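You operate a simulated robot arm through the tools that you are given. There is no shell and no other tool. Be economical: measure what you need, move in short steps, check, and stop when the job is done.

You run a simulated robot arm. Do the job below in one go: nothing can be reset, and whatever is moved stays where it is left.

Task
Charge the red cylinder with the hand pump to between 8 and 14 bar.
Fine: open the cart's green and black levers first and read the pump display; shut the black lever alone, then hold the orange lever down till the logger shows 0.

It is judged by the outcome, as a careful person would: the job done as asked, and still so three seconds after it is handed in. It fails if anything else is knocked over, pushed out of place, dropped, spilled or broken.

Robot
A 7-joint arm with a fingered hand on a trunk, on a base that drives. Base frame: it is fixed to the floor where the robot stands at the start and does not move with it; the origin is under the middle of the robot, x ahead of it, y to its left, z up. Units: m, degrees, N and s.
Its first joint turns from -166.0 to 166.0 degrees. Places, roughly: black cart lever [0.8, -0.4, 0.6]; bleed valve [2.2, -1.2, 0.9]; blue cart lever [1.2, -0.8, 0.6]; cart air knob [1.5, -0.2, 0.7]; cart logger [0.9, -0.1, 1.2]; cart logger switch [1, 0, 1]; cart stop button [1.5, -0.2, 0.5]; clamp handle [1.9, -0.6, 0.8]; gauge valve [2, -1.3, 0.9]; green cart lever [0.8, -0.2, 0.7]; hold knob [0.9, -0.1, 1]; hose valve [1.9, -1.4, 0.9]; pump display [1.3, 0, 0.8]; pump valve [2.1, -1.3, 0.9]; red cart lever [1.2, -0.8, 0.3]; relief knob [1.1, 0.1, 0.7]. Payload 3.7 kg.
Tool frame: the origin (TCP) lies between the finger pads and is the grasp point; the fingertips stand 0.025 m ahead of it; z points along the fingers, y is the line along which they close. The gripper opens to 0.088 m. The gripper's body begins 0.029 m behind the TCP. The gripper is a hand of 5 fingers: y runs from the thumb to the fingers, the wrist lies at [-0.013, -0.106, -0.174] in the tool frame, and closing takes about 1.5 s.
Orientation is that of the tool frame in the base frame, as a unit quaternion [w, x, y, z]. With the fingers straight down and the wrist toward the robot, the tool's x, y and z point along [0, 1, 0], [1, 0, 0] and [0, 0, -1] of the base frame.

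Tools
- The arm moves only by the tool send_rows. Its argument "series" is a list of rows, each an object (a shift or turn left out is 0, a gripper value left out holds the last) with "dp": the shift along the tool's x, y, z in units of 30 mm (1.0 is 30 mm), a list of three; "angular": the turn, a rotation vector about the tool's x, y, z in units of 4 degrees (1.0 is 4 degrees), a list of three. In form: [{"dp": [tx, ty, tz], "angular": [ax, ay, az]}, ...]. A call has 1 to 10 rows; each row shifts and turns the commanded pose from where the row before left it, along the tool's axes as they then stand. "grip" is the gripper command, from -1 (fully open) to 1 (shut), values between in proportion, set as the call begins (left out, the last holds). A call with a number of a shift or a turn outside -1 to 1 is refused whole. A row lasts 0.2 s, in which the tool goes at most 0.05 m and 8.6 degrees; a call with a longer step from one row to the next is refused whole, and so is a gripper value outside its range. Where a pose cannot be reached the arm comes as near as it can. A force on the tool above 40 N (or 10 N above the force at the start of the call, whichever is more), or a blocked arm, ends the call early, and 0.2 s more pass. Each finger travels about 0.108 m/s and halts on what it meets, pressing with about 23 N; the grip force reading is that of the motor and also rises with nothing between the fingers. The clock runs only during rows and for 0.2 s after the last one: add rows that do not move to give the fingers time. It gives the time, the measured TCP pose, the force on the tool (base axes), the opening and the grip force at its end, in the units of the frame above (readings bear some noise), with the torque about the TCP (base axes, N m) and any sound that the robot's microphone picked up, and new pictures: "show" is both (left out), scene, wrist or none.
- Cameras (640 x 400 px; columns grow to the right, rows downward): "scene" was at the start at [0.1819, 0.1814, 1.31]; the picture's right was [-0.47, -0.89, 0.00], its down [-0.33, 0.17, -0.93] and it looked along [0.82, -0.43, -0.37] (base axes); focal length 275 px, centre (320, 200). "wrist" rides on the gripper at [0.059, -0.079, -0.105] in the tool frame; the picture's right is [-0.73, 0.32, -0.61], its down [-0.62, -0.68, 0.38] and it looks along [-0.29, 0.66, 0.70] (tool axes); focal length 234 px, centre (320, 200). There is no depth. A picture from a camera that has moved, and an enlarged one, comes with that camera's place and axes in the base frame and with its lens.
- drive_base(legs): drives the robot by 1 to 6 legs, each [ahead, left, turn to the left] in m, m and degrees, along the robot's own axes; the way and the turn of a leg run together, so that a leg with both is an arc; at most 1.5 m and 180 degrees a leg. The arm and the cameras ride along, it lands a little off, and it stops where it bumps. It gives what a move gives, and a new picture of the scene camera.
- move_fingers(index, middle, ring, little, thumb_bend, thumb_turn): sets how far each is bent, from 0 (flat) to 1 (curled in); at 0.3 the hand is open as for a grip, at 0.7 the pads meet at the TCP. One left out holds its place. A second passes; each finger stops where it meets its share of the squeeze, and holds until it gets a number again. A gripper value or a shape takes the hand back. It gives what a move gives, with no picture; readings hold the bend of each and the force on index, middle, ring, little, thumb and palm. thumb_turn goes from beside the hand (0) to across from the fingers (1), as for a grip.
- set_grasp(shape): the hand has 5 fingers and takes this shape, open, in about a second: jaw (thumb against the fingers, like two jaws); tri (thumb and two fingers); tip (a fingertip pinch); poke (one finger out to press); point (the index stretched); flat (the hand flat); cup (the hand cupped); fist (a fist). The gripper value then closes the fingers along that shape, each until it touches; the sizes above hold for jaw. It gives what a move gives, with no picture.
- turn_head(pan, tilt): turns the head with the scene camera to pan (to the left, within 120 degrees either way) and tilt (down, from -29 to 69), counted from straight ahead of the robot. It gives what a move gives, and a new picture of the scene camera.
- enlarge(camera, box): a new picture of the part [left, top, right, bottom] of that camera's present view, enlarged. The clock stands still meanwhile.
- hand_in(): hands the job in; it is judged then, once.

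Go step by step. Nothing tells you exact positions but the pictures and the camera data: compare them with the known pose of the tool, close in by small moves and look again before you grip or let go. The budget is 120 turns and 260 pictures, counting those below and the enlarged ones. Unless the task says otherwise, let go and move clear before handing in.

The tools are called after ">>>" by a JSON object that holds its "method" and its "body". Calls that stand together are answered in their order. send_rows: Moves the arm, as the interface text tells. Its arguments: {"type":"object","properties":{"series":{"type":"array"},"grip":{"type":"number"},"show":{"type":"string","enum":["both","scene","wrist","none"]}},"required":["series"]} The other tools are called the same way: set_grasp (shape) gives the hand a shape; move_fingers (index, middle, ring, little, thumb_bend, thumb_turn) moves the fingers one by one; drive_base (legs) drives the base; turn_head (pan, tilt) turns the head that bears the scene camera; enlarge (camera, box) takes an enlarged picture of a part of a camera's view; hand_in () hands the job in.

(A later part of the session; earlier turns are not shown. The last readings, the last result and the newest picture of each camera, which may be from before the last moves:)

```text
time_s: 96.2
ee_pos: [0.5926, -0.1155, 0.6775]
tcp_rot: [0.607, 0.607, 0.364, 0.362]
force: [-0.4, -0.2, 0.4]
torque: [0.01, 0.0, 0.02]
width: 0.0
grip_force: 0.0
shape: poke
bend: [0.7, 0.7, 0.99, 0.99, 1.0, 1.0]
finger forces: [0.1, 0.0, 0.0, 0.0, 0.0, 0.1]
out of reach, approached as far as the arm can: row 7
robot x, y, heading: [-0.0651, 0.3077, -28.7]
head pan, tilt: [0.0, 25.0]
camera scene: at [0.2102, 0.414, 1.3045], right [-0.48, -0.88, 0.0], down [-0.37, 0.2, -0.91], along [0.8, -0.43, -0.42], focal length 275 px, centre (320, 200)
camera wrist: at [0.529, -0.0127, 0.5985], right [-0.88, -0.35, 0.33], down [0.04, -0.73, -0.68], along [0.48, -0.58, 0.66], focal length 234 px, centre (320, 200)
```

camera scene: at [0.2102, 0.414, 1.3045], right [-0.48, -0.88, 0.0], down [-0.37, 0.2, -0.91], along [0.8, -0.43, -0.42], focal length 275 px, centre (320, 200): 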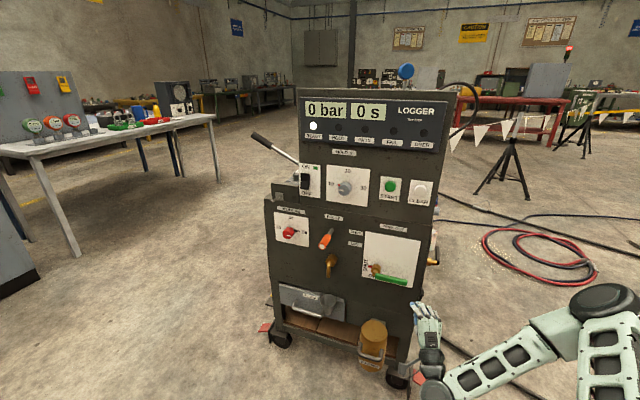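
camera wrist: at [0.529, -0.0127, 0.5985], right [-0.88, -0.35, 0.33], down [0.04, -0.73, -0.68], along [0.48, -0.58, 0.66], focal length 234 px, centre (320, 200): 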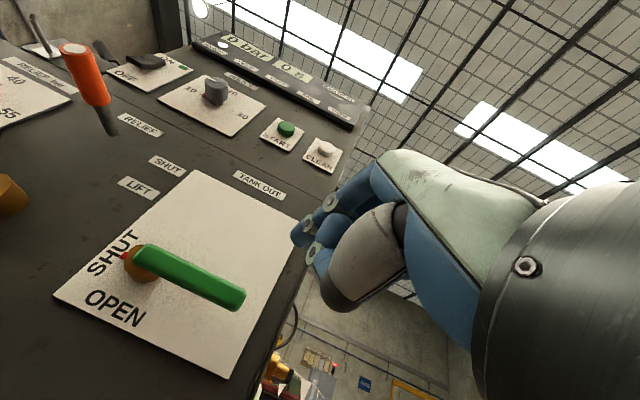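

The wrist view confirms the handle: right end ≈(0.71,-0.185,0.66), hub ≈(0.785,-0.12,0.65). I advance 8 cm, drop below the handle level, then look.

>>> {"method": "send_rows", "body": {"series": [{"dp": [0.25, 0, 0.9]}, {"dp": [0.25, -0.2, 0.9]}, {"dp": [0.2, -0.6, 0.7]}, {"dp": [0, -0.7, 0]}, {"dp": [0, -0.5, 0]}]}}

```text
time_s: 97.4
ee_pos: [0.6753, -0.1428, 0.6324]
tcp_rot: [0.606, 0.608, 0.364, 0.361]
force: [0.0, 1.2, -0.3]
torque: [-0.02, 0.02, 0.01]
width: 0.0001
grip_force: 0.1
shape: poke
bend: [0.7, 0.7, 0.99, 0.99, 1.0, 1.0]
finger forces: [0.1, 0.0, 0.0, 0.0, 0.1, 0.0]
out of reach, approached as far as the arm can: row 4, 5
robot x, y, heading: [-0.0659, 0.3092, -28.4]
head pan, tilt: [0.0, 25.0]
camera scene: at [0.2102, 0.4141, 1.3044], right [-0.48, -0.88, 0.0], down [-0.37, 0.2, -0.91], along [0.8, -0.43, -0.42], focal length 275 px, centre (320, 200)
camera wrist: at [0.6115, -0.0421, 0.5535], right [-0.88, -0.35, 0.33], down [0.04, -0.73, -0.68], along [0.48, -0.59, 0.66], focal length 234 px, centre (320, 200)
```

scene: 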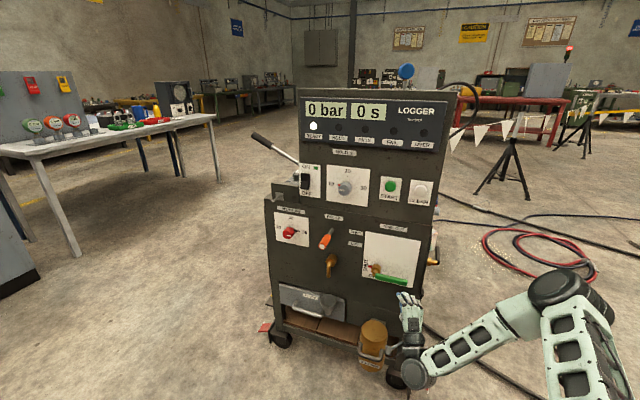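
wrist: 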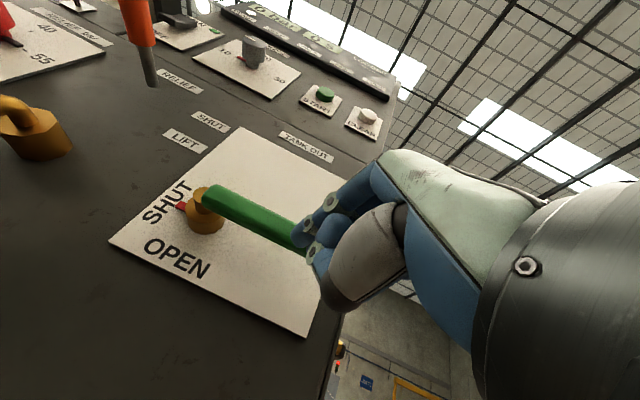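

The finger is just in front of the handle, at nearly its level; the arm is at its low limit here. I tilt the fingers a bit downward to gain room, then go lower.

>>> {"method": "send_rows", "body": {"series": [{"dp": [0, 0, -0.3], "angular": [1, 0, 0]}, {"dp": [0, 0, 0], "angular": [1, 0, 0]}, {"dp": [0, 0, 0], "angular": [1, 0, 0]}, {"dp": [0, -0.5, 0]}, {"dp": [0, -0.5, 0]}], "show": "wrist"}}

```text
time_s: 98.6
ee_pos: [0.6625, -0.1366, 0.6036]
tcp_rot: [0.542, 0.668, 0.396, 0.321]
force: [0.1, -0.1, 0.4]
torque: [0.01, -0.02, -0.02]
width: 0.0001
grip_force: 0.1
shape: poke
bend: [0.7, 0.7, 0.99, 0.99, 1.0, 1.0]
finger forces: [0.1, 0.0, 0.1, 0.0, 0.0, 0.1]
robot x, y, heading: [-0.0661, 0.3051, -28.2]
head pan, tilt: [0.0, 25.0]
camera wrist: at [0.5858, -0.0287, 0.5481], right [-0.81, -0.39, 0.44], down [-0.09, -0.66, -0.75], along [0.58, -0.65, 0.5], focal length 234 px, centre (320, 200)
```

wrist: 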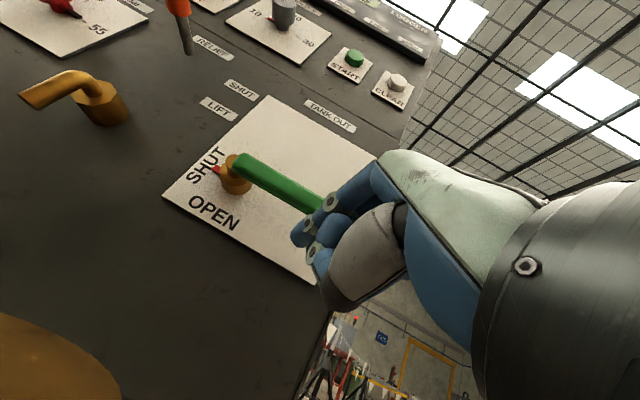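

Room gained. I slide the finger in under the handle.

>>> {"method": "send_rows", "body": {"series": [{"dp": [0.1, 0.25, 0.8]}, {"dp": [0.1, 0.25, 0.8]}, {"dp": [0.1, 0.25, 0.7]}], "show": "both"}}

>>> {"method": "enlarge", "body": {"camera": "scene", "box": [340, 220, 460, 320]}}

```text
time_s: 99.4
ee_pos: [0.7301, -0.1633, 0.6095]
tcp_rot: [0.541, 0.668, 0.397, 0.322]
force: [-1.3, 0.2, -1.8]
torque: [-0.01, -0.02, -0.01]
width: 0.0
grip_force: 0.0
shape: poke
bend: [0.7, 0.7, 0.99, 0.99, 1.0, 1.0]
finger forces: [0.0, 1.3, 0.0, 0.0, 0.1, 0.0]
robot x, y, heading: [-0.0677, 0.307, -28.5]
head pan, tilt: [0.0, 25.0]
camera scene: at [0.2103, 0.4141, 1.3044], right [-0.48, -0.88, 0.0], down [-0.37, 0.2, -0.91], along [0.8, -0.43, -0.42], focal length 275 px, centre (320, 200)
camera wrist: at [0.6545, -0.0554, 0.5545], right [-0.81, -0.39, 0.44], down [-0.09, -0.66, -0.75], along [0.58, -0.65, 0.5], focal length 234 px, centre (320, 200)
```

scene: 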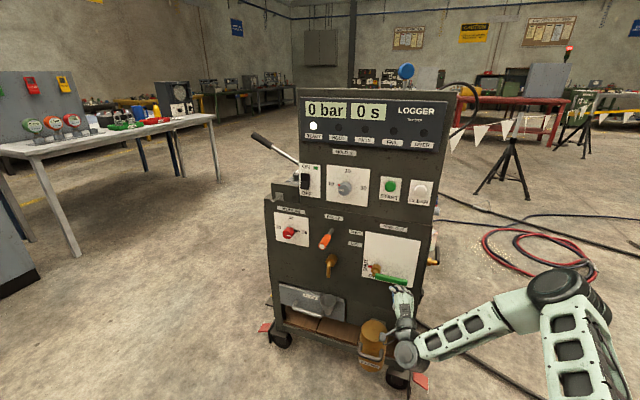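
wrist: 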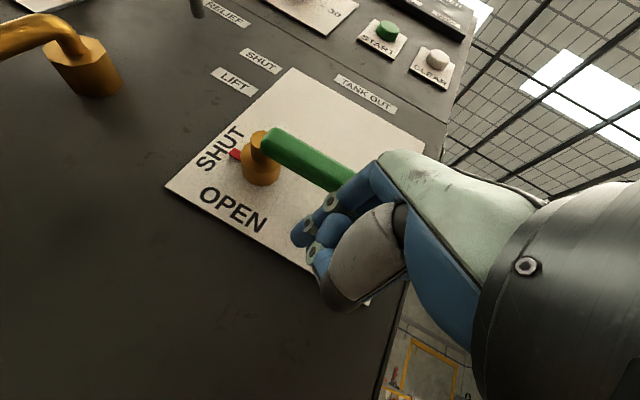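

```text
4.00 times, centred on (400, 270) of scene
camera zoom: at [0.2103, 0.4141, 1.3044], right [-0.48, -0.88, 0.0], down [-0.37, 0.2, -0.91], along [0.8, -0.43, -0.42], focal length 1098 px, centre (0, -80)
```

zoom: 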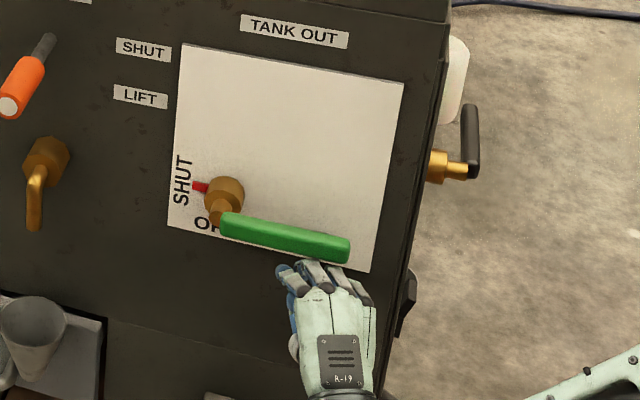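

The finger is under the handle and just touching. I swing it up along the arc, first about 60°.

>>> {"method": "send_rows", "body": {"series": [{"dp": [-0.13, 0.65, -0.15]}, {"dp": [-0.13, 0.65, -0.15]}, {"dp": [0.2, 0.63, -0.07]}, {"dp": [0.2, 0.63, -0.07]}], "show": "wrist"}}

>>> {"method": "enlarge", "body": {"camera": "scene", "box": [340, 200, 460, 300]}}

```text
time_s: 100.4
ee_pos: [0.7326, -0.1594, 0.6891]
tcp_rot: [0.542, 0.667, 0.397, 0.322]
force: [-0.8, -0.2, -1.3]
torque: [0.0, -0.02, 0.01]
width: 0.0
grip_force: 0.1
shape: poke
bend: [0.7, 0.7, 0.99, 0.99, 1.0, 1.0]
finger forces: [0.1, 1.3, 0.0, 0.0, 0.0, 0.0]
robot x, y, heading: [-0.0676, 0.3064, -28.4]
head pan, tilt: [0.0, 25.0]
camera wrist: at [0.6572, -0.0514, 0.6339], right [-0.81, -0.39, 0.44], down [-0.09, -0.66, -0.75], along [0.58, -0.64, 0.5], focal length 234 px, centre (320, 200)
```

wrist: 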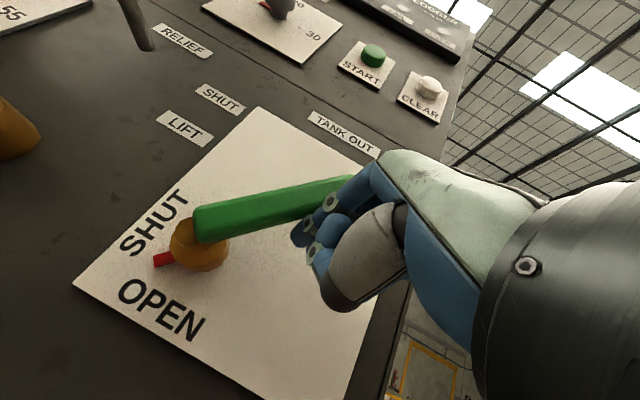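

```text
4.00 times, centred on (400, 250) of scene
camera zoom: at [0.2103, 0.4141, 1.3044], right [-0.48, -0.88, 0.0], down [-0.37, 0.2, -0.91], along [0.8, -0.43, -0.42], focal length 1098 px, centre (0, 0)
```

zoom: 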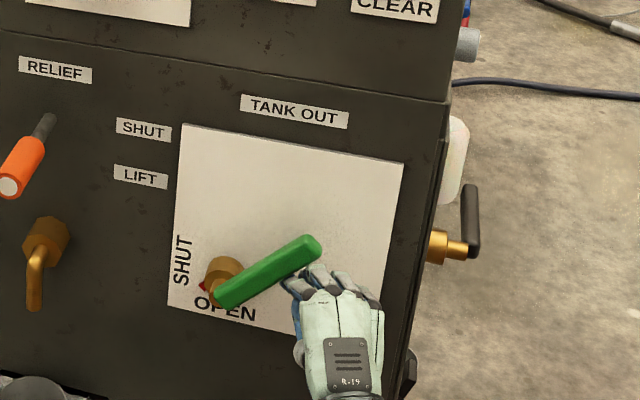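

It turns well (pointer moving to OPEN). I continue up and left to the stop.

>>> {"method": "send_rows", "body": {"series": [{"dp": [0.3, 0.65, -0.03]}, {"dp": [0.48, 0.6, 0]}, {"dp": [0.6, 0.35, 0.1]}, {"dp": [0.6, 0.2, 0.15]}], "show": "wrist"}}

>>> {"method": "enlarge", "body": {"camera": "scene", "box": [340, 200, 460, 300]}}

```text
time_s: 101.4
ee_pos: [0.7678, -0.1331, 0.7383]
tcp_rot: [0.545, 0.672, 0.389, 0.316]
force: [-11.6, -10.0, -4.5]
torque: [-0.1, 0.13, -0.23]
width: 0.0
grip_force: 0.0
shape: poke
bend: [0.7, 0.7, 0.99, 0.99, 1.0, 1.0]
finger forces: [15.2, 0.0, 0.0, 0.1, 0.1, 0.0]
robot x, y, heading: [-0.0643, 0.3078, -28.6]
head pan, tilt: [0.0, 25.0]
stopped in row 4: the force on the tool passed its limit (the readings are from after the stop); the commanded pose is now the measured one
camera wrist: at [0.6945, -0.0228, 0.682], right [-0.82, -0.37, 0.44], down [-0.11, -0.66, -0.75], along [0.56, -0.66, 0.5], focal length 234 px, centre (320, 200)
```

wrist: 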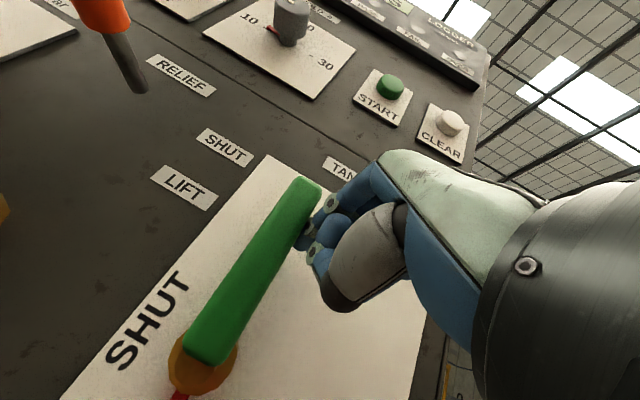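

```text
4.00 times, centred on (400, 250) of scene
camera zoom: at [0.2098, 0.4129, 1.3045], right [-0.48, -0.88, 0.0], down [-0.37, 0.2, -0.91], along [0.8, -0.43, -0.42], focal length 1098 px, centre (0, 0)
```

zoom: 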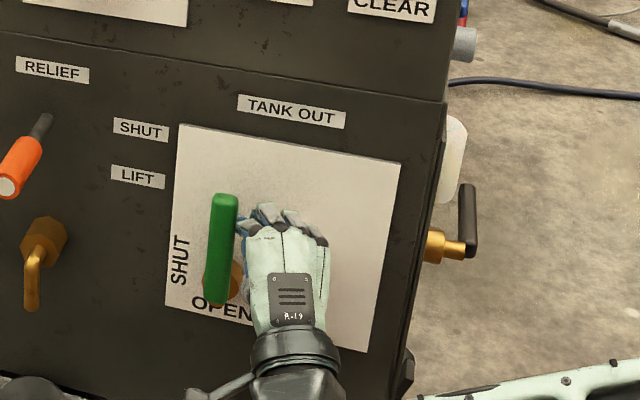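

The green lever is fully up, pointer at OPEN. I back the hand off and drive round to face the black lever on the right side.

>>> {"method": "send_rows", "body": {"series": [{"dp": [-0.3, 0, 0]}, {"dp": [-0.3, 0, -0.6]}, {"dp": [0, 0, -1]}, {"dp": [0, 0, -1]}, {"dp": [0, 0, -1]}, {"dp": [0, 0, -1]}], "show": "none"}}

>>> {"method": "drive_base", "body": {"legs": [[0, -1.0, 0], [0, 0, 58], [0.34, -0.5, 0]]}}

```text
time_s: 102.8
ee_pos: [0.6407, -0.0818, 0.767]
tcp_rot: [0.544, 0.67, 0.391, 0.318]
force: [0.5, 0.6, 0.2]
torque: [-0.01, -0.02, -0.02]
width: 0.0
grip_force: 0.0
shape: poke
bend: [0.7, 0.7, 0.99, 0.99, 1.0, 1.0]
finger forces: [0.0, 0.0, 0.0, 0.1, 0.1, 0.0]
robot x, y, heading: [-0.0651, 0.3033, -28.6]
head pan, tilt: [0.0, 25.0]
```

```text
time_s: 113.6
ee_pos: [0.7006, -0.4484, 0.7654]
tcp_rot: [0.319, 0.393, 0.669, 0.544]
force: [-0.6, -0.7, -0.5]
torque: [-0.01, 0.03, 0.01]
width: 0.0002
grip_force: 0.1
shape: poke
bend: [0.7, 0.7, 0.99, 0.99, 1.0, 1.0]
finger forces: [0.0, 0.0, 0.0, 0.0, 0.0, 0.0]
robot x, y, heading: [-0.0006, -0.8521, 30.1]
head pan, tilt: [0.0, 25.0]
camera scene: at [0.0522, -0.5611, 1.3045], right [0.5, -0.86, 0.0], down [-0.37, -0.21, -0.91], along [0.78, 0.46, -0.42], focal length 275 px, centre (320, 200)
```

scene: 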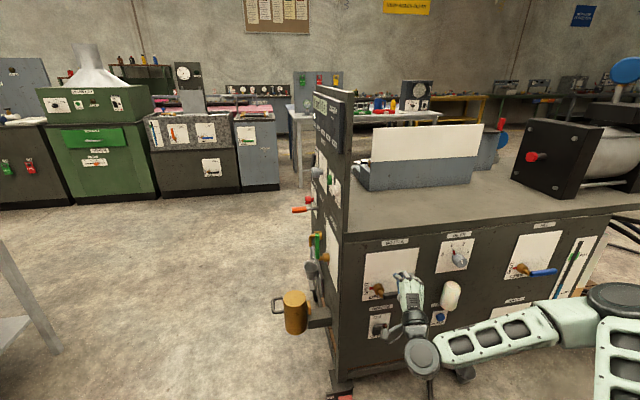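

>>> {"method": "enlarge", "body": {"camera": "scene", "box": [340, 230, 500, 350]}}

>>> {"method": "send_rows", "body": {"series": [{"dp": [-0.5, 0, 0]}], "show": "wrist"}}

```text
3.33 times, centred on (420, 290) of scene
camera zoom: at [0.0522, -0.5611, 1.3045], right [0.5, -0.86, 0.0], down [-0.37, -0.21, -0.91], along [0.78, 0.46, -0.42], focal length 915 px, centre (-13, -100)
```

zoom: 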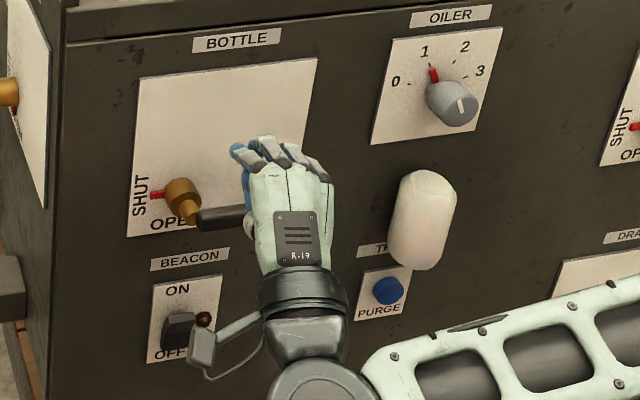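

```text
time_s: 114.0
ee_pos: [0.7053, -0.4606, 0.7658]
tcp_rot: [0.318, 0.391, 0.67, 0.545]
force: [-0.6, -0.6, -0.1]
torque: [0.02, -0.01, 0.02]
width: 0.0002
grip_force: 0.1
shape: poke
bend: [0.7, 0.7, 0.99, 0.99, 1.0, 1.0]
finger forces: [0.0, 0.0, 0.0, 0.1, 0.0, 0.0]
robot x, y, heading: [0.0005, -0.8543, 30.2]
head pan, tilt: [0.0, 25.0]
camera wrist: at [0.5743, -0.4675, 0.7101], right [-0.1, -0.89, 0.44], down [0.51, -0.43, -0.75], along [0.85, 0.15, 0.5], focal length 234 px, centre (320, 200)
```

wrist: 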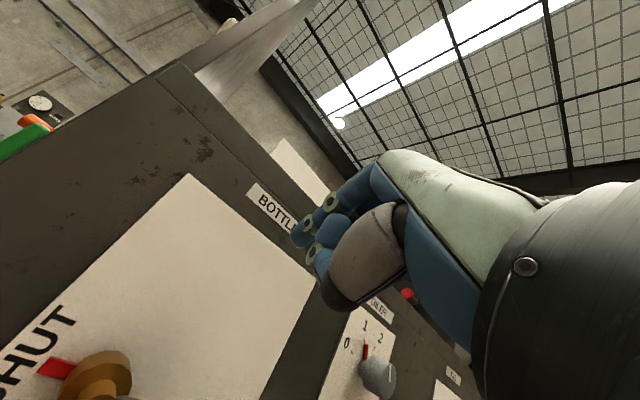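

The black handle is at z≈0.642 from hub end (0.744,-0.393) to free end (0.815,-0.463). I lower the hand in front of it to beneath its level.

>>> {"method": "send_rows", "body": {"series": [{"dp": [-0.13, -0.9, 0.22]}, {"dp": [-0.13, -0.9, 0.22]}, {"dp": [-0.13, -0.9, 0.22]}, {"dp": [-0.13, -0.9, 0.22]}, {"dp": [-0.13, -0.9, 0.22]}, {"dp": [-0.13, -0.9, 0.22]}], "show": "wrist"}}

>>> {"method": "enlarge", "body": {"camera": "scene", "box": [340, 230, 500, 350]}}

```text
time_s: 115.4
ee_pos: [0.7259, -0.479, 0.6048]
tcp_rot: [0.318, 0.391, 0.671, 0.544]
force: [0.7, 0.8, -0.2]
torque: [-0.02, 0.02, 0.01]
width: 0.0
grip_force: 0.1
shape: poke
bend: [0.7, 0.7, 0.99, 0.99, 1.0, 1.0]
finger forces: [0.0, 0.0, 0.0, 0.0, 0.1, 0.0]
out of reach, approached as far as the arm can: row 6
robot x, y, heading: [-0.0048, -0.8512, 30.1]
head pan, tilt: [0.0, 25.0]
camera wrist: at [0.5939, -0.4861, 0.5486], right [-0.1, -0.89, 0.44], down [0.51, -0.43, -0.75], along [0.85, 0.15, 0.5], focal length 234 px, centre (320, 200)
```

wrist: 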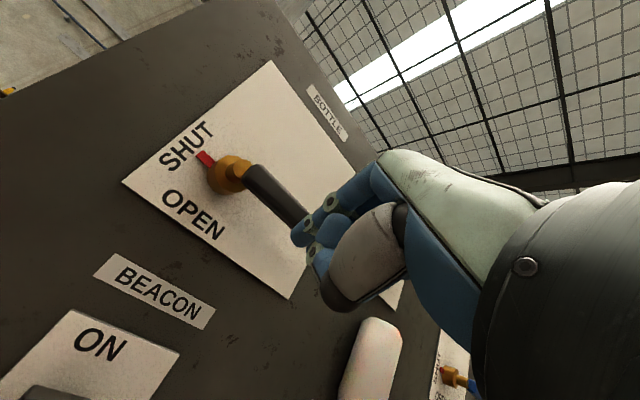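

```text
3.33 times, centred on (420, 290) of scene
camera zoom: at [0.0523, -0.5611, 1.3044], right [0.5, -0.86, 0.0], down [-0.37, -0.21, -0.91], along [0.78, 0.46, -0.42], focal length 915 px, centre (-13, -100)
```

zoom: 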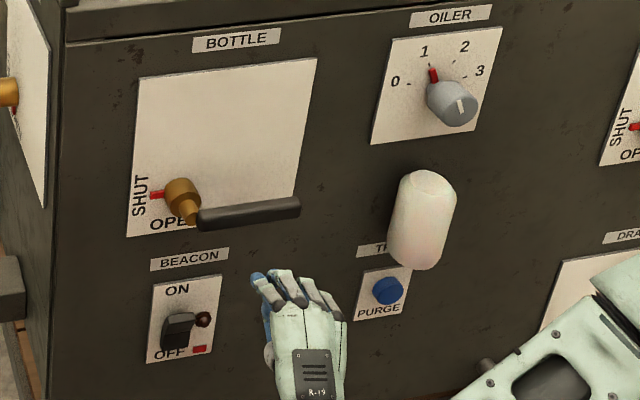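

I slide in under the handle, slightly left to keep clear of the oiler bowl.

>>> {"method": "send_rows", "body": {"series": [{"dp": [0.2, 0.05, 0.85]}, {"dp": [0.1, 0.05, 0.85]}, {"dp": [0.0, 0.1, 0.8]}], "show": "wrist"}}

>>> {"method": "enlarge", "body": {"camera": "scene", "box": [340, 230, 500, 350]}}

```text
time_s: 116.2
ee_pos: [0.7848, -0.4345, 0.5931]
tcp_rot: [0.318, 0.392, 0.67, 0.544]
force: [-0.7, -1.5, -2.8]
torque: [0.1, -0.06, 0.04]
width: 0.0
grip_force: 0.1
shape: poke
bend: [0.7, 0.7, 0.99, 0.99, 1.0, 1.0]
finger forces: [0.0, 3.2, 0.0, 0.0, 0.1, 0.1]
robot x, y, heading: [-0.0015, -0.8537, 30.5]
head pan, tilt: [0.0, 25.0]
camera wrist: at [0.6532, -0.442, 0.5379], right [-0.1, -0.89, 0.44], down [0.51, -0.43, -0.75], along [0.85, 0.15, 0.5], focal length 234 px, centre (320, 200)
```

wrist: 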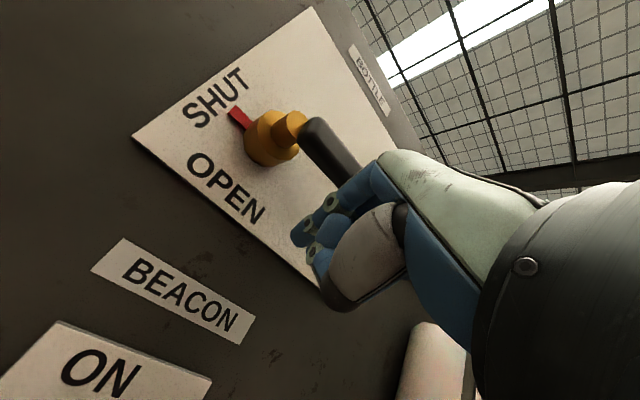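

```text
3.33 times, centred on (420, 290) of scene
camera zoom: at [0.0523, -0.5611, 1.3044], right [0.5, -0.86, 0.0], down [-0.37, -0.21, -0.91], along [0.78, 0.46, -0.42], focal length 915 px, centre (-13, -100)
```

zoom: 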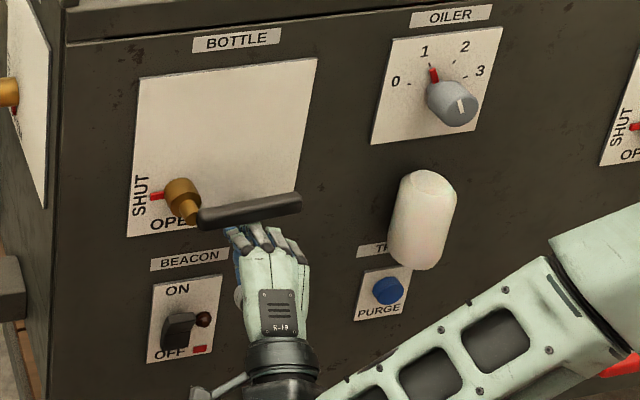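

Touching under the black handle; I swing it up to OPEN the same way.

>>> {"method": "send_rows", "body": {"series": [{"dp": [-0.13, 0.55, -0.08]}, {"dp": [-0.13, 0.55, -0.08]}, {"dp": [-0.1, 0.55, -0.08]}, {"dp": [0.15, 0.6, -0.15]}, {"dp": [0.15, 0.6, -0.15]}], "show": "wrist"}}

>>> {"method": "enlarge", "body": {"camera": "scene", "box": [340, 230, 500, 350]}}

```text
time_s: 117.4
ee_pos: [0.7876, -0.4334, 0.6795]
tcp_rot: [0.319, 0.392, 0.669, 0.545]
force: [-0.1, -1.8, -1.4]
torque: [0.0, -0.05, 0.01]
width: 0.0
grip_force: 0.1
shape: poke
bend: [0.7, 0.7, 0.99, 0.99, 1.0, 1.0]
finger forces: [1.9, 0.1, 0.1, 0.1, 0.0, 0.1]
robot x, y, heading: [0.0029, -0.8558, 30.4]
head pan, tilt: [0.0, 25.0]
camera wrist: at [0.6562, -0.441, 0.6234], right [-0.11, -0.89, 0.44], down [0.51, -0.43, -0.75], along [0.85, 0.15, 0.5], focal length 234 px, centre (320, 200)
```

wrist: 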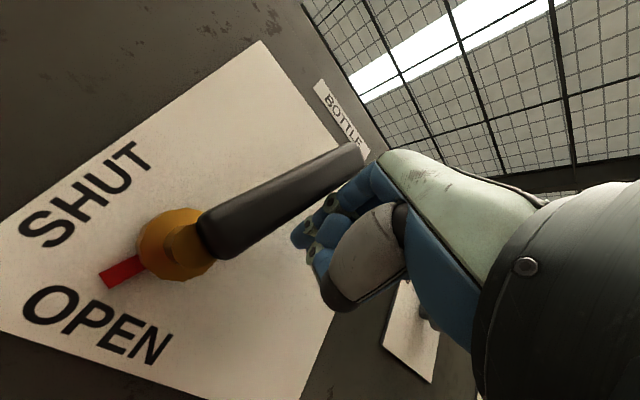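

```text
3.33 times, centred on (420, 290) of scene
camera zoom: at [0.0523, -0.5611, 1.3045], right [0.5, -0.86, 0.0], down [-0.37, -0.21, -0.91], along [0.78, 0.46, -0.42], focal length 915 px, centre (-13, -100)
```

zoom: 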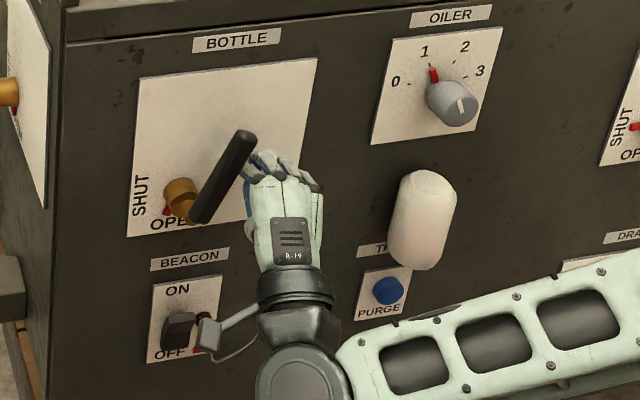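

>>> {"method": "send_rows", "body": {"series": [{"dp": [0.3, 0.5, -0.15]}, {"dp": [0.45, 0.4, -0.2]}, {"dp": [0.55, 0.25, -0.2]}, {"dp": [0.55, 0.1, -0.17]}], "show": "wrist"}}

>>> {"method": "enlarge", "body": {"camera": "scene", "box": [340, 230, 500, 350]}}

```text
time_s: 118.3
ee_pos: [0.7686, -0.4111, 0.7129]
tcp_rot: [0.325, 0.4, 0.666, 0.539]
force: [7.9, -13.7, -7.3]
torque: [0.2, -0.01, 0.28]
width: 0.0
grip_force: 0.1
shape: poke
bend: [0.7, 0.7, 0.99, 0.99, 1.0, 1.0]
finger forces: [17.2, 0.0, 0.0, 0.0, 0.1, 0.0]
robot x, y, heading: [-0.0024, -0.8553, 30.5]
head pan, tilt: [0.0, 25.0]
stopped in row 4: the force on the tool passed its limit (the readings are from after the stop); the commanded pose is now the measured one
camera wrist: at [0.6366, -0.4153, 0.6587], right [-0.12, -0.89, 0.44], down [0.5, -0.44, -0.74], along [0.86, 0.13, 0.5], focal length 234 px, centre (320, 200)
```

wrist: 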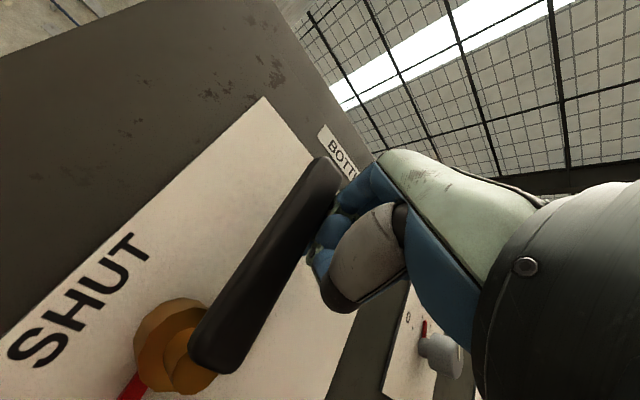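

```text
3.33 times, centred on (420, 290) of scene
camera zoom: at [0.0535, -0.5618, 1.3045], right [0.5, -0.86, 0.0], down [-0.37, -0.21, -0.91], along [0.78, 0.46, -0.42], focal length 915 px, centre (-13, -100)
```

zoom: 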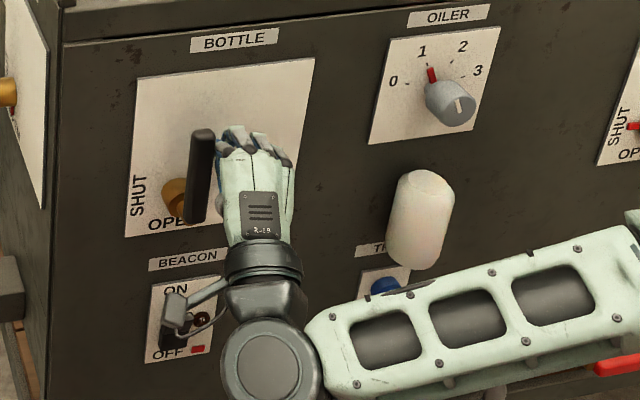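

The black lever is up with its pointer at OPEN. I back off carefully, check the beacon switch, and raise the hand.

>>> {"method": "send_rows", "body": {"series": [{"dp": [-0.3, 0, 0]}, {"dp": [-0.2, 0.1, -0.8]}, {"dp": [0, 0, -1]}, {"dp": [0, 0, -1]}, {"dp": [0, 0, -1]}, {"dp": [0, 1, -0.5]}, {"dp": [0, 1, 0.2]}, {"dp": [0, 1, 0.2]}, {"dp": [0, 1, 0.2]}, {"dp": [0, 1, 0.2]}], "show": "none"}}

>>> {"method": "send_rows", "body": {"series": [{"dp": [0, 1, 0.2]}, {"dp": [0, 1, 0.2]}, {"dp": [0, 1, 0.2]}, {"dp": [0, 1, 0.2]}], "show": "scene"}}

>>> {"method": "enlarge", "body": {"camera": "scene", "box": [280, 170, 500, 350]}}

```text
time_s: 120.5
ee_pos: [0.7113, -0.4544, 0.8877]
tcp_rot: [0.324, 0.398, 0.667, 0.541]
force: [-0.1, 0.1, -0.2]
torque: [0.03, -0.01, 0.0]
width: 0.0001
grip_force: 0.1
shape: poke
bend: [0.7, 0.7, 0.99, 0.99, 1.0, 1.0]
finger forces: [0.1, 0.0, 0.0, 0.0, 0.0, 0.0]
robot x, y, heading: [0.0022, -0.849, 30.0]
head pan, tilt: [0.0, 25.0]
```

```text
time_s: 121.5
ee_pos: [0.75, -0.4328, 0.998]
tcp_rot: [0.324, 0.398, 0.667, 0.54]
force: [0.3, 0.4, -0.3]
torque: [0.0, 0.01, 0.01]
width: 0.0
grip_force: 0.0
shape: poke
bend: [0.7, 0.7, 0.99, 0.99, 1.0, 1.0]
finger forces: [0.0, 0.0, 0.0, 0.0, 0.0, 0.0]
robot x, y, heading: [-0.0, -0.8572, 30.3]
head pan, tilt: [0.0, 25.0]
camera scene: at [0.053, -0.5614, 1.3045], right [0.5, -0.86, 0.0], down [-0.37, -0.21, -0.91], along [0.78, 0.46, -0.42], focal length 275 px, centre (320, 200)
```

scene: 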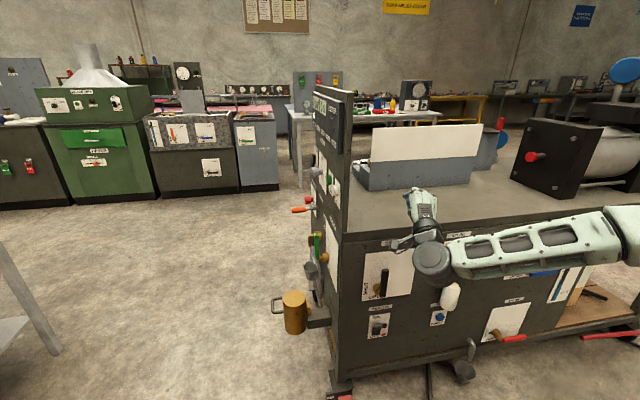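

```text
2.22 times, centred on (390, 260) of scene
camera zoom: at [0.053, -0.5614, 1.3045], right [0.5, -0.86, 0.0], down [-0.37, -0.21, -0.91], along [0.78, 0.46, -0.42], focal length 610 px, centre (164, 67)
```

zoom: 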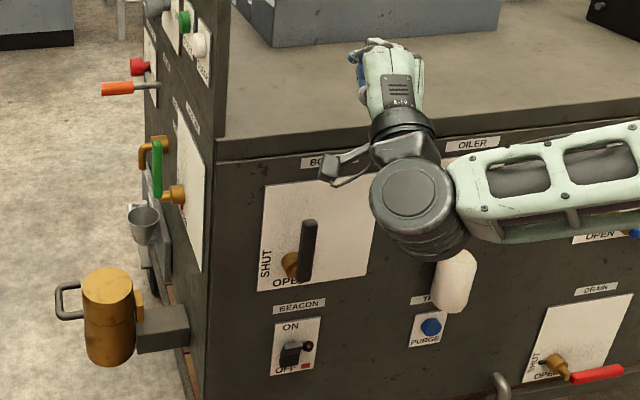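

Green and black are open; beacon untouched. Now I drive to the north side, facing the pump handle and display.

>>> {"method": "drive_base", "body": {"legs": [[-0.5, 0, 0], [0, 0.7, 9], [1.3, 0, 0], [1.3, 0, 0], [0, 0, -122]]}}

```text
time_s: 144.6
ee_pos: [1.2466, 0.2031, 0.9977]
tcp_rot: [0.628, 0.774, 0.059, 0.046]
force: [0.0, -0.2, 0.2]
torque: [0.0, -0.03, 0.03]
width: 0.0001
grip_force: 0.0
shape: poke
bend: [0.7, 0.7, 0.99, 0.99, 1.0, 1.0]
finger forces: [0.0, 0.0, 0.1, 0.1, 0.0, 0.0]
robot x, y, heading: [1.1081, 1.0513, -79.8]
head pan, tilt: [0.0, 25.0]
camera scene: at [1.3643, 0.9024, 1.3045], right [-0.98, -0.18, 0.0], down [-0.08, 0.42, -0.91], along [0.16, -0.89, -0.42], focal length 275 px, centre (320, 200)
```

scene: 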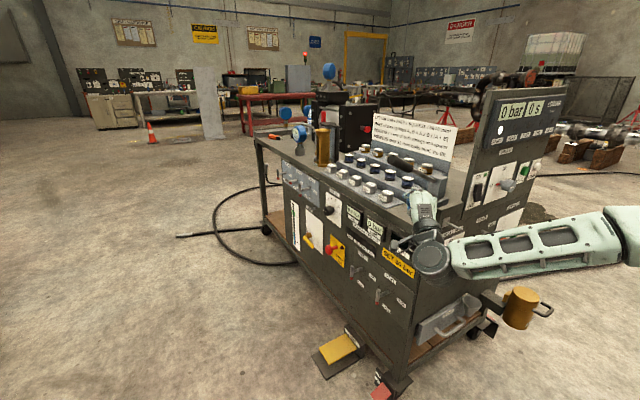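

The hand is right by the pump; I zoom to see it and the display.

>>> {"method": "enlarge", "body": {"camera": "scene", "box": [320, 130, 520, 280]}}

>>> {"method": "send_rows", "body": {"series": [{"dp": [0, 0, 0]}], "show": "wrist"}}

```text
2.67 times, centred on (420, 205) of scene
camera zoom: at [1.3643, 0.9024, 1.3045], right [-0.98, -0.18, 0.0], down [-0.08, 0.42, -0.91], along [0.16, -0.89, -0.42], focal length 732 px, centre (53, 187)
```

zoom: 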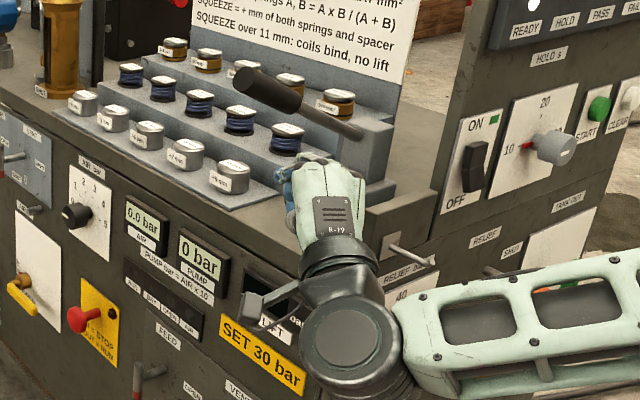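

```text
time_s: 145.0
ee_pos: [1.2453, 0.2039, 0.9987]
tcp_rot: [0.628, 0.774, 0.058, 0.045]
force: [-0.4, 0.8, 0.6]
torque: [0.03, 0.04, 0.01]
width: 0.0001
grip_force: 0.1
shape: poke
bend: [0.7, 0.7, 0.99, 0.99, 1.0, 1.0]
finger forces: [0.0, 0.0, 0.1, 0.0, 0.0, 0.1]
robot x, y, heading: [1.1083, 1.0531, -79.6]
head pan, tilt: [0.0, 25.0]
camera wrist: at [1.2883, 0.3301, 0.9428], right [-0.79, 0.42, 0.44], down [-0.58, -0.32, -0.74], along [-0.17, -0.85, 0.5], focal length 234 px, centre (320, 200)
```

wrist: 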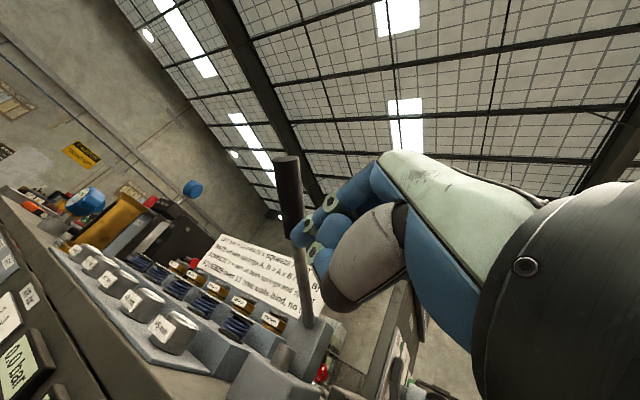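

Handle: pivot ≈(1.14,0.0,0.98), grip end ≈(1.29,0.13,1.076), rising outward. I back off, open the hand to jaw (thumb below, fingers above) and rise to its level.

>>> {"method": "send_rows", "body": {"series": [{"dp": [0, 0, -0.9]}, {"dp": [0, 0, -0.9]}, {"dp": [0.3, 0.7, 0]}, {"dp": [0.3, 0.8, 0]}], "show": "none"}}

>>> {"method": "set_grasp", "body": {"shape": "jaw"}}

>>> {"method": "send_rows", "body": {"series": [{"dp": [0, 0, 0]}], "show": "both"}}

```text
time_s: 146.0
ee_pos: [1.2585, 0.2517, 1.0515]
tcp_rot: [0.629, 0.774, 0.057, 0.045]
force: [-0.6, 0.2, 0.1]
torque: [-0.01, 0.01, 0.04]
width: 0.0
grip_force: 0.1
shape: poke
bend: [0.7, 0.7, 0.99, 0.99, 1.0, 1.0]
finger forces: [0.0, 0.1, 0.0, 0.0, 0.0, 0.0]
robot x, y, heading: [1.1065, 1.0519, -79.6]
head pan, tilt: [0.0, 25.0]
```

```text
time_s: 146.9
ee_pos: [1.2593, 0.2523, 1.0526]
tcp_rot: [0.628, 0.774, 0.058, 0.045]
force: [-0.3, 0.3, -0.1]
torque: [-0.01, -0.02, 0.0]
width: 0.0879
grip_force: 0.1
shape: jaw
bend: [0.3, 0.3, 0.3, 0.3, 0.3, 0.98]
finger forces: [0.1, 0.0, 0.0, 0.0, 0.0, 0.1]
robot x, y, heading: [1.112, 1.0523, -79.7]
head pan, tilt: [0.0, 25.0]
```

```text
time_s: 147.3
ee_pos: [1.2605, 0.2514, 1.0532]
tcp_rot: [0.628, 0.775, 0.057, 0.045]
force: [-0.3, 0.0, -0.2]
torque: [-0.01, -0.03, -0.01]
width: 0.0878
grip_force: 0.1
shape: jaw
bend: [0.3, 0.3, 0.3, 0.3, 0.3, 0.98]
finger forces: [0.0, 0.1, 0.1, 0.1, 0.0, 0.0]
robot x, y, heading: [1.1119, 1.0539, -79.7]
head pan, tilt: [0.0, 25.0]
camera scene: at [1.3643, 0.9024, 1.3045], right [-0.98, -0.18, 0.0], down [-0.08, 0.42, -0.91], along [0.16, -0.89, -0.42], focal length 275 px, centre (320, 200)
camera wrist: at [1.3009, 0.3778, 0.9971], right [-0.79, 0.42, 0.44], down [-0.58, -0.32, -0.74], along [-0.17, -0.85, 0.5], focal length 234 px, centre (320, 200)
```

scene: 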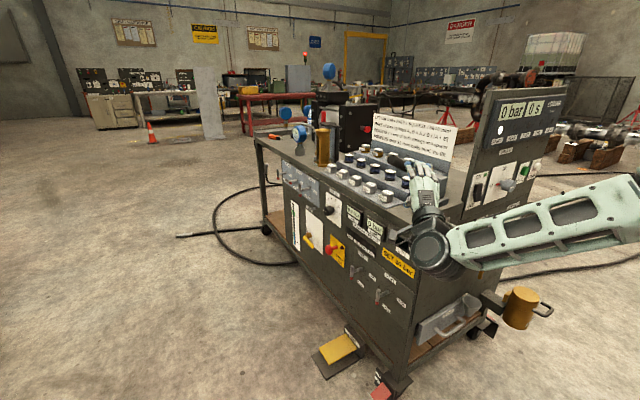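
wrist: 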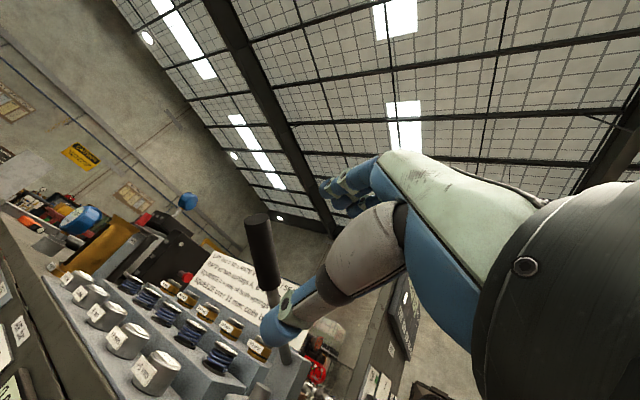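

The handle lies straight ahead of the jaw gap, slightly to its −x side. I advance in two steps.

>>> {"method": "send_rows", "body": {"series": [{"dp": [-0.15, 0.25, 0.9]}, {"dp": [-0.15, 0.25, 0.9]}, {"dp": [-0.15, 0.25, 0.9]}], "show": "wrist"}}

>>> {"method": "enlarge", "body": {"camera": "scene", "box": [320, 130, 520, 280]}}

```text
time_s: 148.1
ee_pos: [1.2589, 0.1648, 1.0585]
tcp_rot: [0.628, 0.775, 0.059, 0.046]
force: [-0.5, -0.4, -0.3]
torque: [0.01, 0.01, 0.01]
width: 0.088
grip_force: 0.1
shape: jaw
bend: [0.3, 0.3, 0.3, 0.3, 0.3, 0.98]
finger forces: [0.1, 0.0, 0.1, 0.1, 0.0, 0.0]
robot x, y, heading: [1.1091, 1.0482, -79.8]
head pan, tilt: [0.0, 25.0]
camera wrist: at [1.3008, 0.2909, 1.0027], right [-0.79, 0.42, 0.44], down [-0.58, -0.32, -0.74], along [-0.17, -0.85, 0.5], focal length 234 px, centre (320, 200)
```

wrist: 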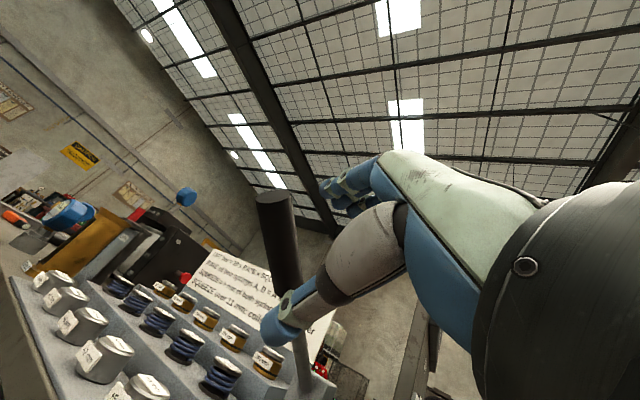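

```text
2.67 times, centred on (420, 205) of scene
camera zoom: at [1.3643, 0.9025, 1.3045], right [-0.98, -0.18, 0.0], down [-0.08, 0.42, -0.91], along [0.16, -0.89, -0.42], focal length 732 px, centre (53, 187)
```

zoom: 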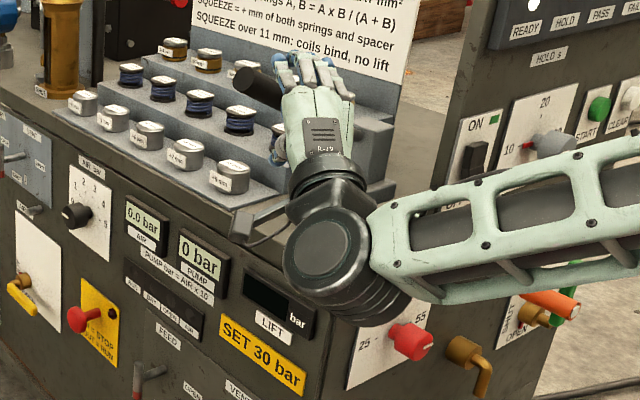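

The grip lies about 6 cm ahead in the gap. I advance the rest, then half-close around it.

>>> {"method": "send_rows", "body": {"series": [{"dp": [-0.15, 0.35, 0.9]}, {"dp": [-0.15, 0.35, 0.9]}, {"dp": [0, 0, 0.2]}], "show": "wrist"}}

>>> {"method": "enlarge", "body": {"camera": "scene", "box": [320, 130, 520, 280]}}

```text
time_s: 148.9
ee_pos: [1.2574, 0.0998, 1.0671]
tcp_rot: [0.629, 0.774, 0.057, 0.044]
force: [0.5, -0.1, 0.5]
torque: [-0.01, 0.0, 0.02]
width: 0.088
grip_force: 0.1
shape: jaw
bend: [0.3, 0.3, 0.3, 0.3, 0.3, 0.98]
finger forces: [0.0, 0.0, 0.0, 0.0, 0.1, 0.0]
robot x, y, heading: [1.1073, 1.0534, -79.8]
head pan, tilt: [0.0, 25.0]
camera wrist: at [1.2981, 0.2261, 1.0118], right [-0.79, 0.42, 0.44], down [-0.59, -0.32, -0.74], along [-0.17, -0.85, 0.5], focal length 234 px, centre (320, 200)
```

wrist: 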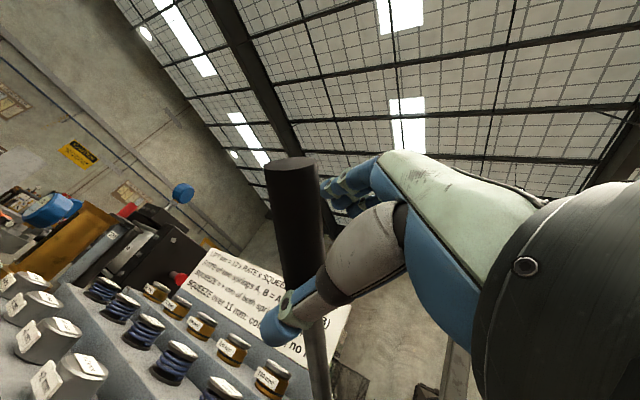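

```text
2.67 times, centred on (420, 205) of scene
camera zoom: at [1.3643, 0.9024, 1.3044], right [-0.98, -0.18, 0.0], down [-0.08, 0.42, -0.91], along [0.16, -0.89, -0.42], focal length 732 px, centre (53, 187)
```

zoom: 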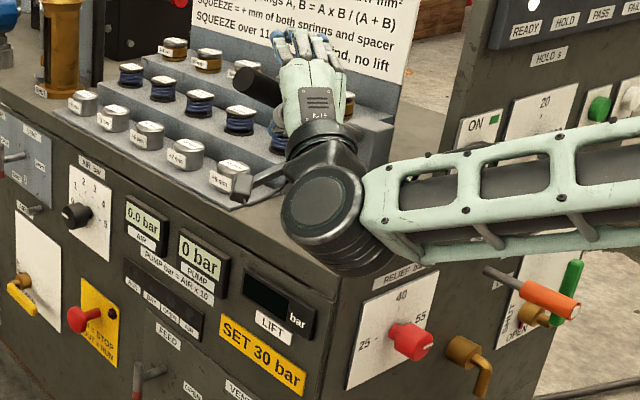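

I close gently and see whether the grip is caught.

>>> {"method": "send_rows", "body": {"series": [{"dp": [0, 0, 0]}, {"dp": [0, 0, 0]}, {"dp": [0, 0, 0]}, {"dp": [0, 0, 0]}, {"dp": [0, 0, 0]}, {"dp": [0, 0, 0]}], "grip": 0.3, "show": "wrist"}}

```text
time_s: 150.3
ee_pos: [1.2581, 0.1003, 1.0675]
tcp_rot: [0.629, 0.774, 0.058, 0.045]
force: [0.1, 2.6, -6.1]
torque: [0.2, -0.01, 0.02]
width: 0.0411
grip_force: 0.0
shape: jaw
bend: [0.74, 0.51, 0.48, 0.45, 0.66, 1.0]
finger forces: [0.0, 0.0, 0.0, 0.1, 7.0, 0.0]
robot x, y, heading: [1.1099, 1.051, -79.7]
head pan, tilt: [0.0, 25.0]
camera wrist: at [1.2982, 0.2264, 1.0115], right [-0.79, 0.42, 0.44], down [-0.58, -0.32, -0.74], along [-0.17, -0.85, 0.5], focal length 234 px, centre (320, 200)
```

wrist: 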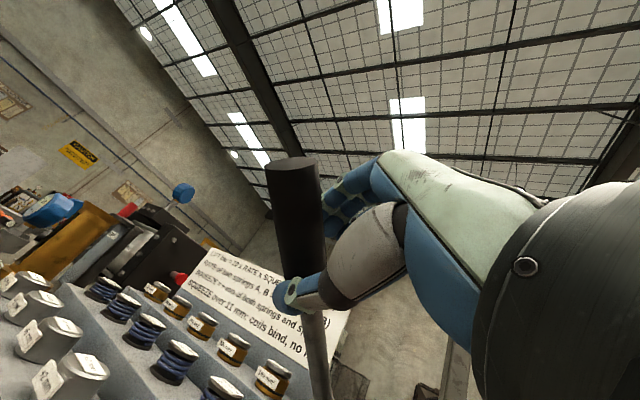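

The thumb touches the grip from below. I close further to catch it with the fingers.

>>> {"method": "send_rows", "body": {"series": [{"dp": [0, 0, 0]}, {"dp": [0, 0, 0]}, {"dp": [0, 0, 0]}, {"dp": [0, 0, 0]}, {"dp": [0, 0, 0]}], "grip": 0.8, "show": "wrist"}}

>>> {"method": "enlarge", "body": {"camera": "scene", "box": [320, 130, 520, 280]}}

```text
time_s: 151.5
ee_pos: [1.2571, 0.1004, 1.0677]
tcp_rot: [0.628, 0.774, 0.058, 0.046]
force: [0.2, 9.0, -10.3]
torque: [0.46, -0.03, 0.0]
width: 0.0418
grip_force: 0.0
shape: jaw
bend: [0.72, 0.64, 0.63, 0.61, 0.61, 1.0]
finger forces: [0.1, 0.1, 0.0, 0.0, 12.5, 0.0]
robot x, y, heading: [1.1097, 1.0502, -79.4]
head pan, tilt: [0.0, 25.0]
camera wrist: at [1.2983, 0.2266, 1.0116], right [-0.79, 0.42, 0.44], down [-0.58, -0.32, -0.74], along [-0.17, -0.85, 0.5], focal length 234 px, centre (320, 200)
```

wrist: 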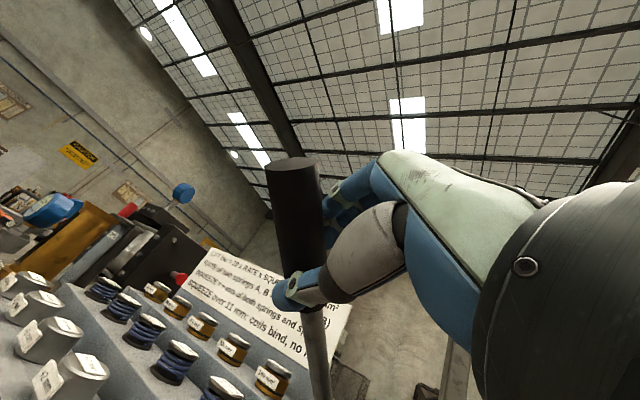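

```text
2.67 times, centred on (420, 205) of scene
camera zoom: at [1.3644, 0.9024, 1.3044], right [-0.98, -0.18, 0.0], down [-0.08, 0.42, -0.91], along [0.16, -0.89, -0.42], focal length 732 px, centre (53, 187)
```

zoom: 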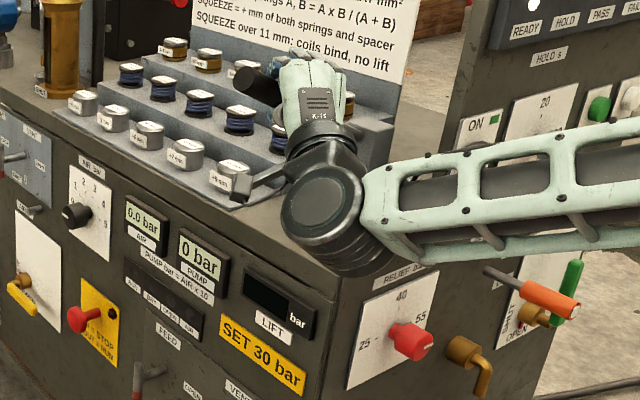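

The grip is caged between thumb and fingers. I try a first down stroke.

>>> {"method": "send_rows", "body": {"series": [{"dp": [0, -0.8, 0.17]}, {"dp": [0, -0.8, 0.17]}, {"dp": [0, -0.8, 0.17]}], "show": "wrist"}}

>>> {"method": "enlarge", "body": {"camera": "scene", "box": [320, 130, 520, 280]}}

```text
time_s: 152.3
ee_pos: [1.2632, 0.1038, 0.9932]
tcp_rot: [0.629, 0.773, 0.06, 0.047]
force: [23.7, 17.2, 9.1]
torque: [-0.32, 0.35, 0.45]
width: 0.0261
grip_force: 22.5
shape: jaw
bend: [0.74, 0.53, 0.51, 0.6, 0.79, 1.0]
finger forces: [12.8, 10.2, 3.2, 0.0, 16.4, 0.0]
robot x, y, heading: [1.1056, 1.0502, -79.5]
head pan, tilt: [0.0, 25.0]
camera wrist: at [1.3037, 0.2301, 0.9376], right [-0.8, 0.41, 0.44], down [-0.58, -0.33, -0.74], along [-0.16, -0.85, 0.5], focal length 234 px, centre (320, 200)
```

wrist: 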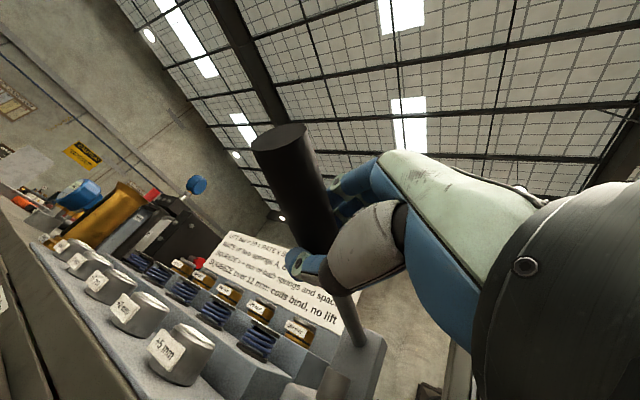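

```text
2.67 times, centred on (420, 205) of scene
camera zoom: at [1.3655, 0.9037, 1.3044], right [-0.98, -0.18, 0.0], down [-0.08, 0.42, -0.91], along [0.16, -0.89, -0.42], focal length 732 px, centre (53, 187)
```

zoom: 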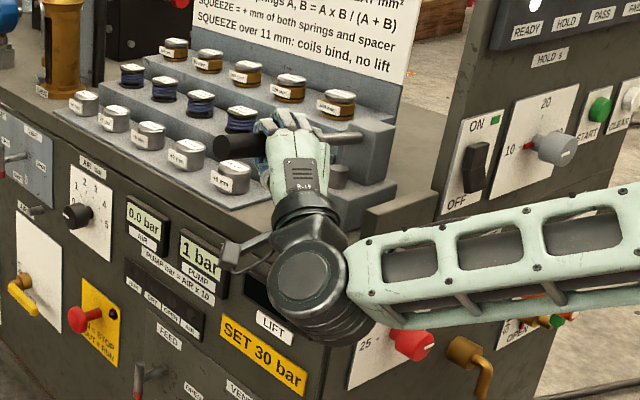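

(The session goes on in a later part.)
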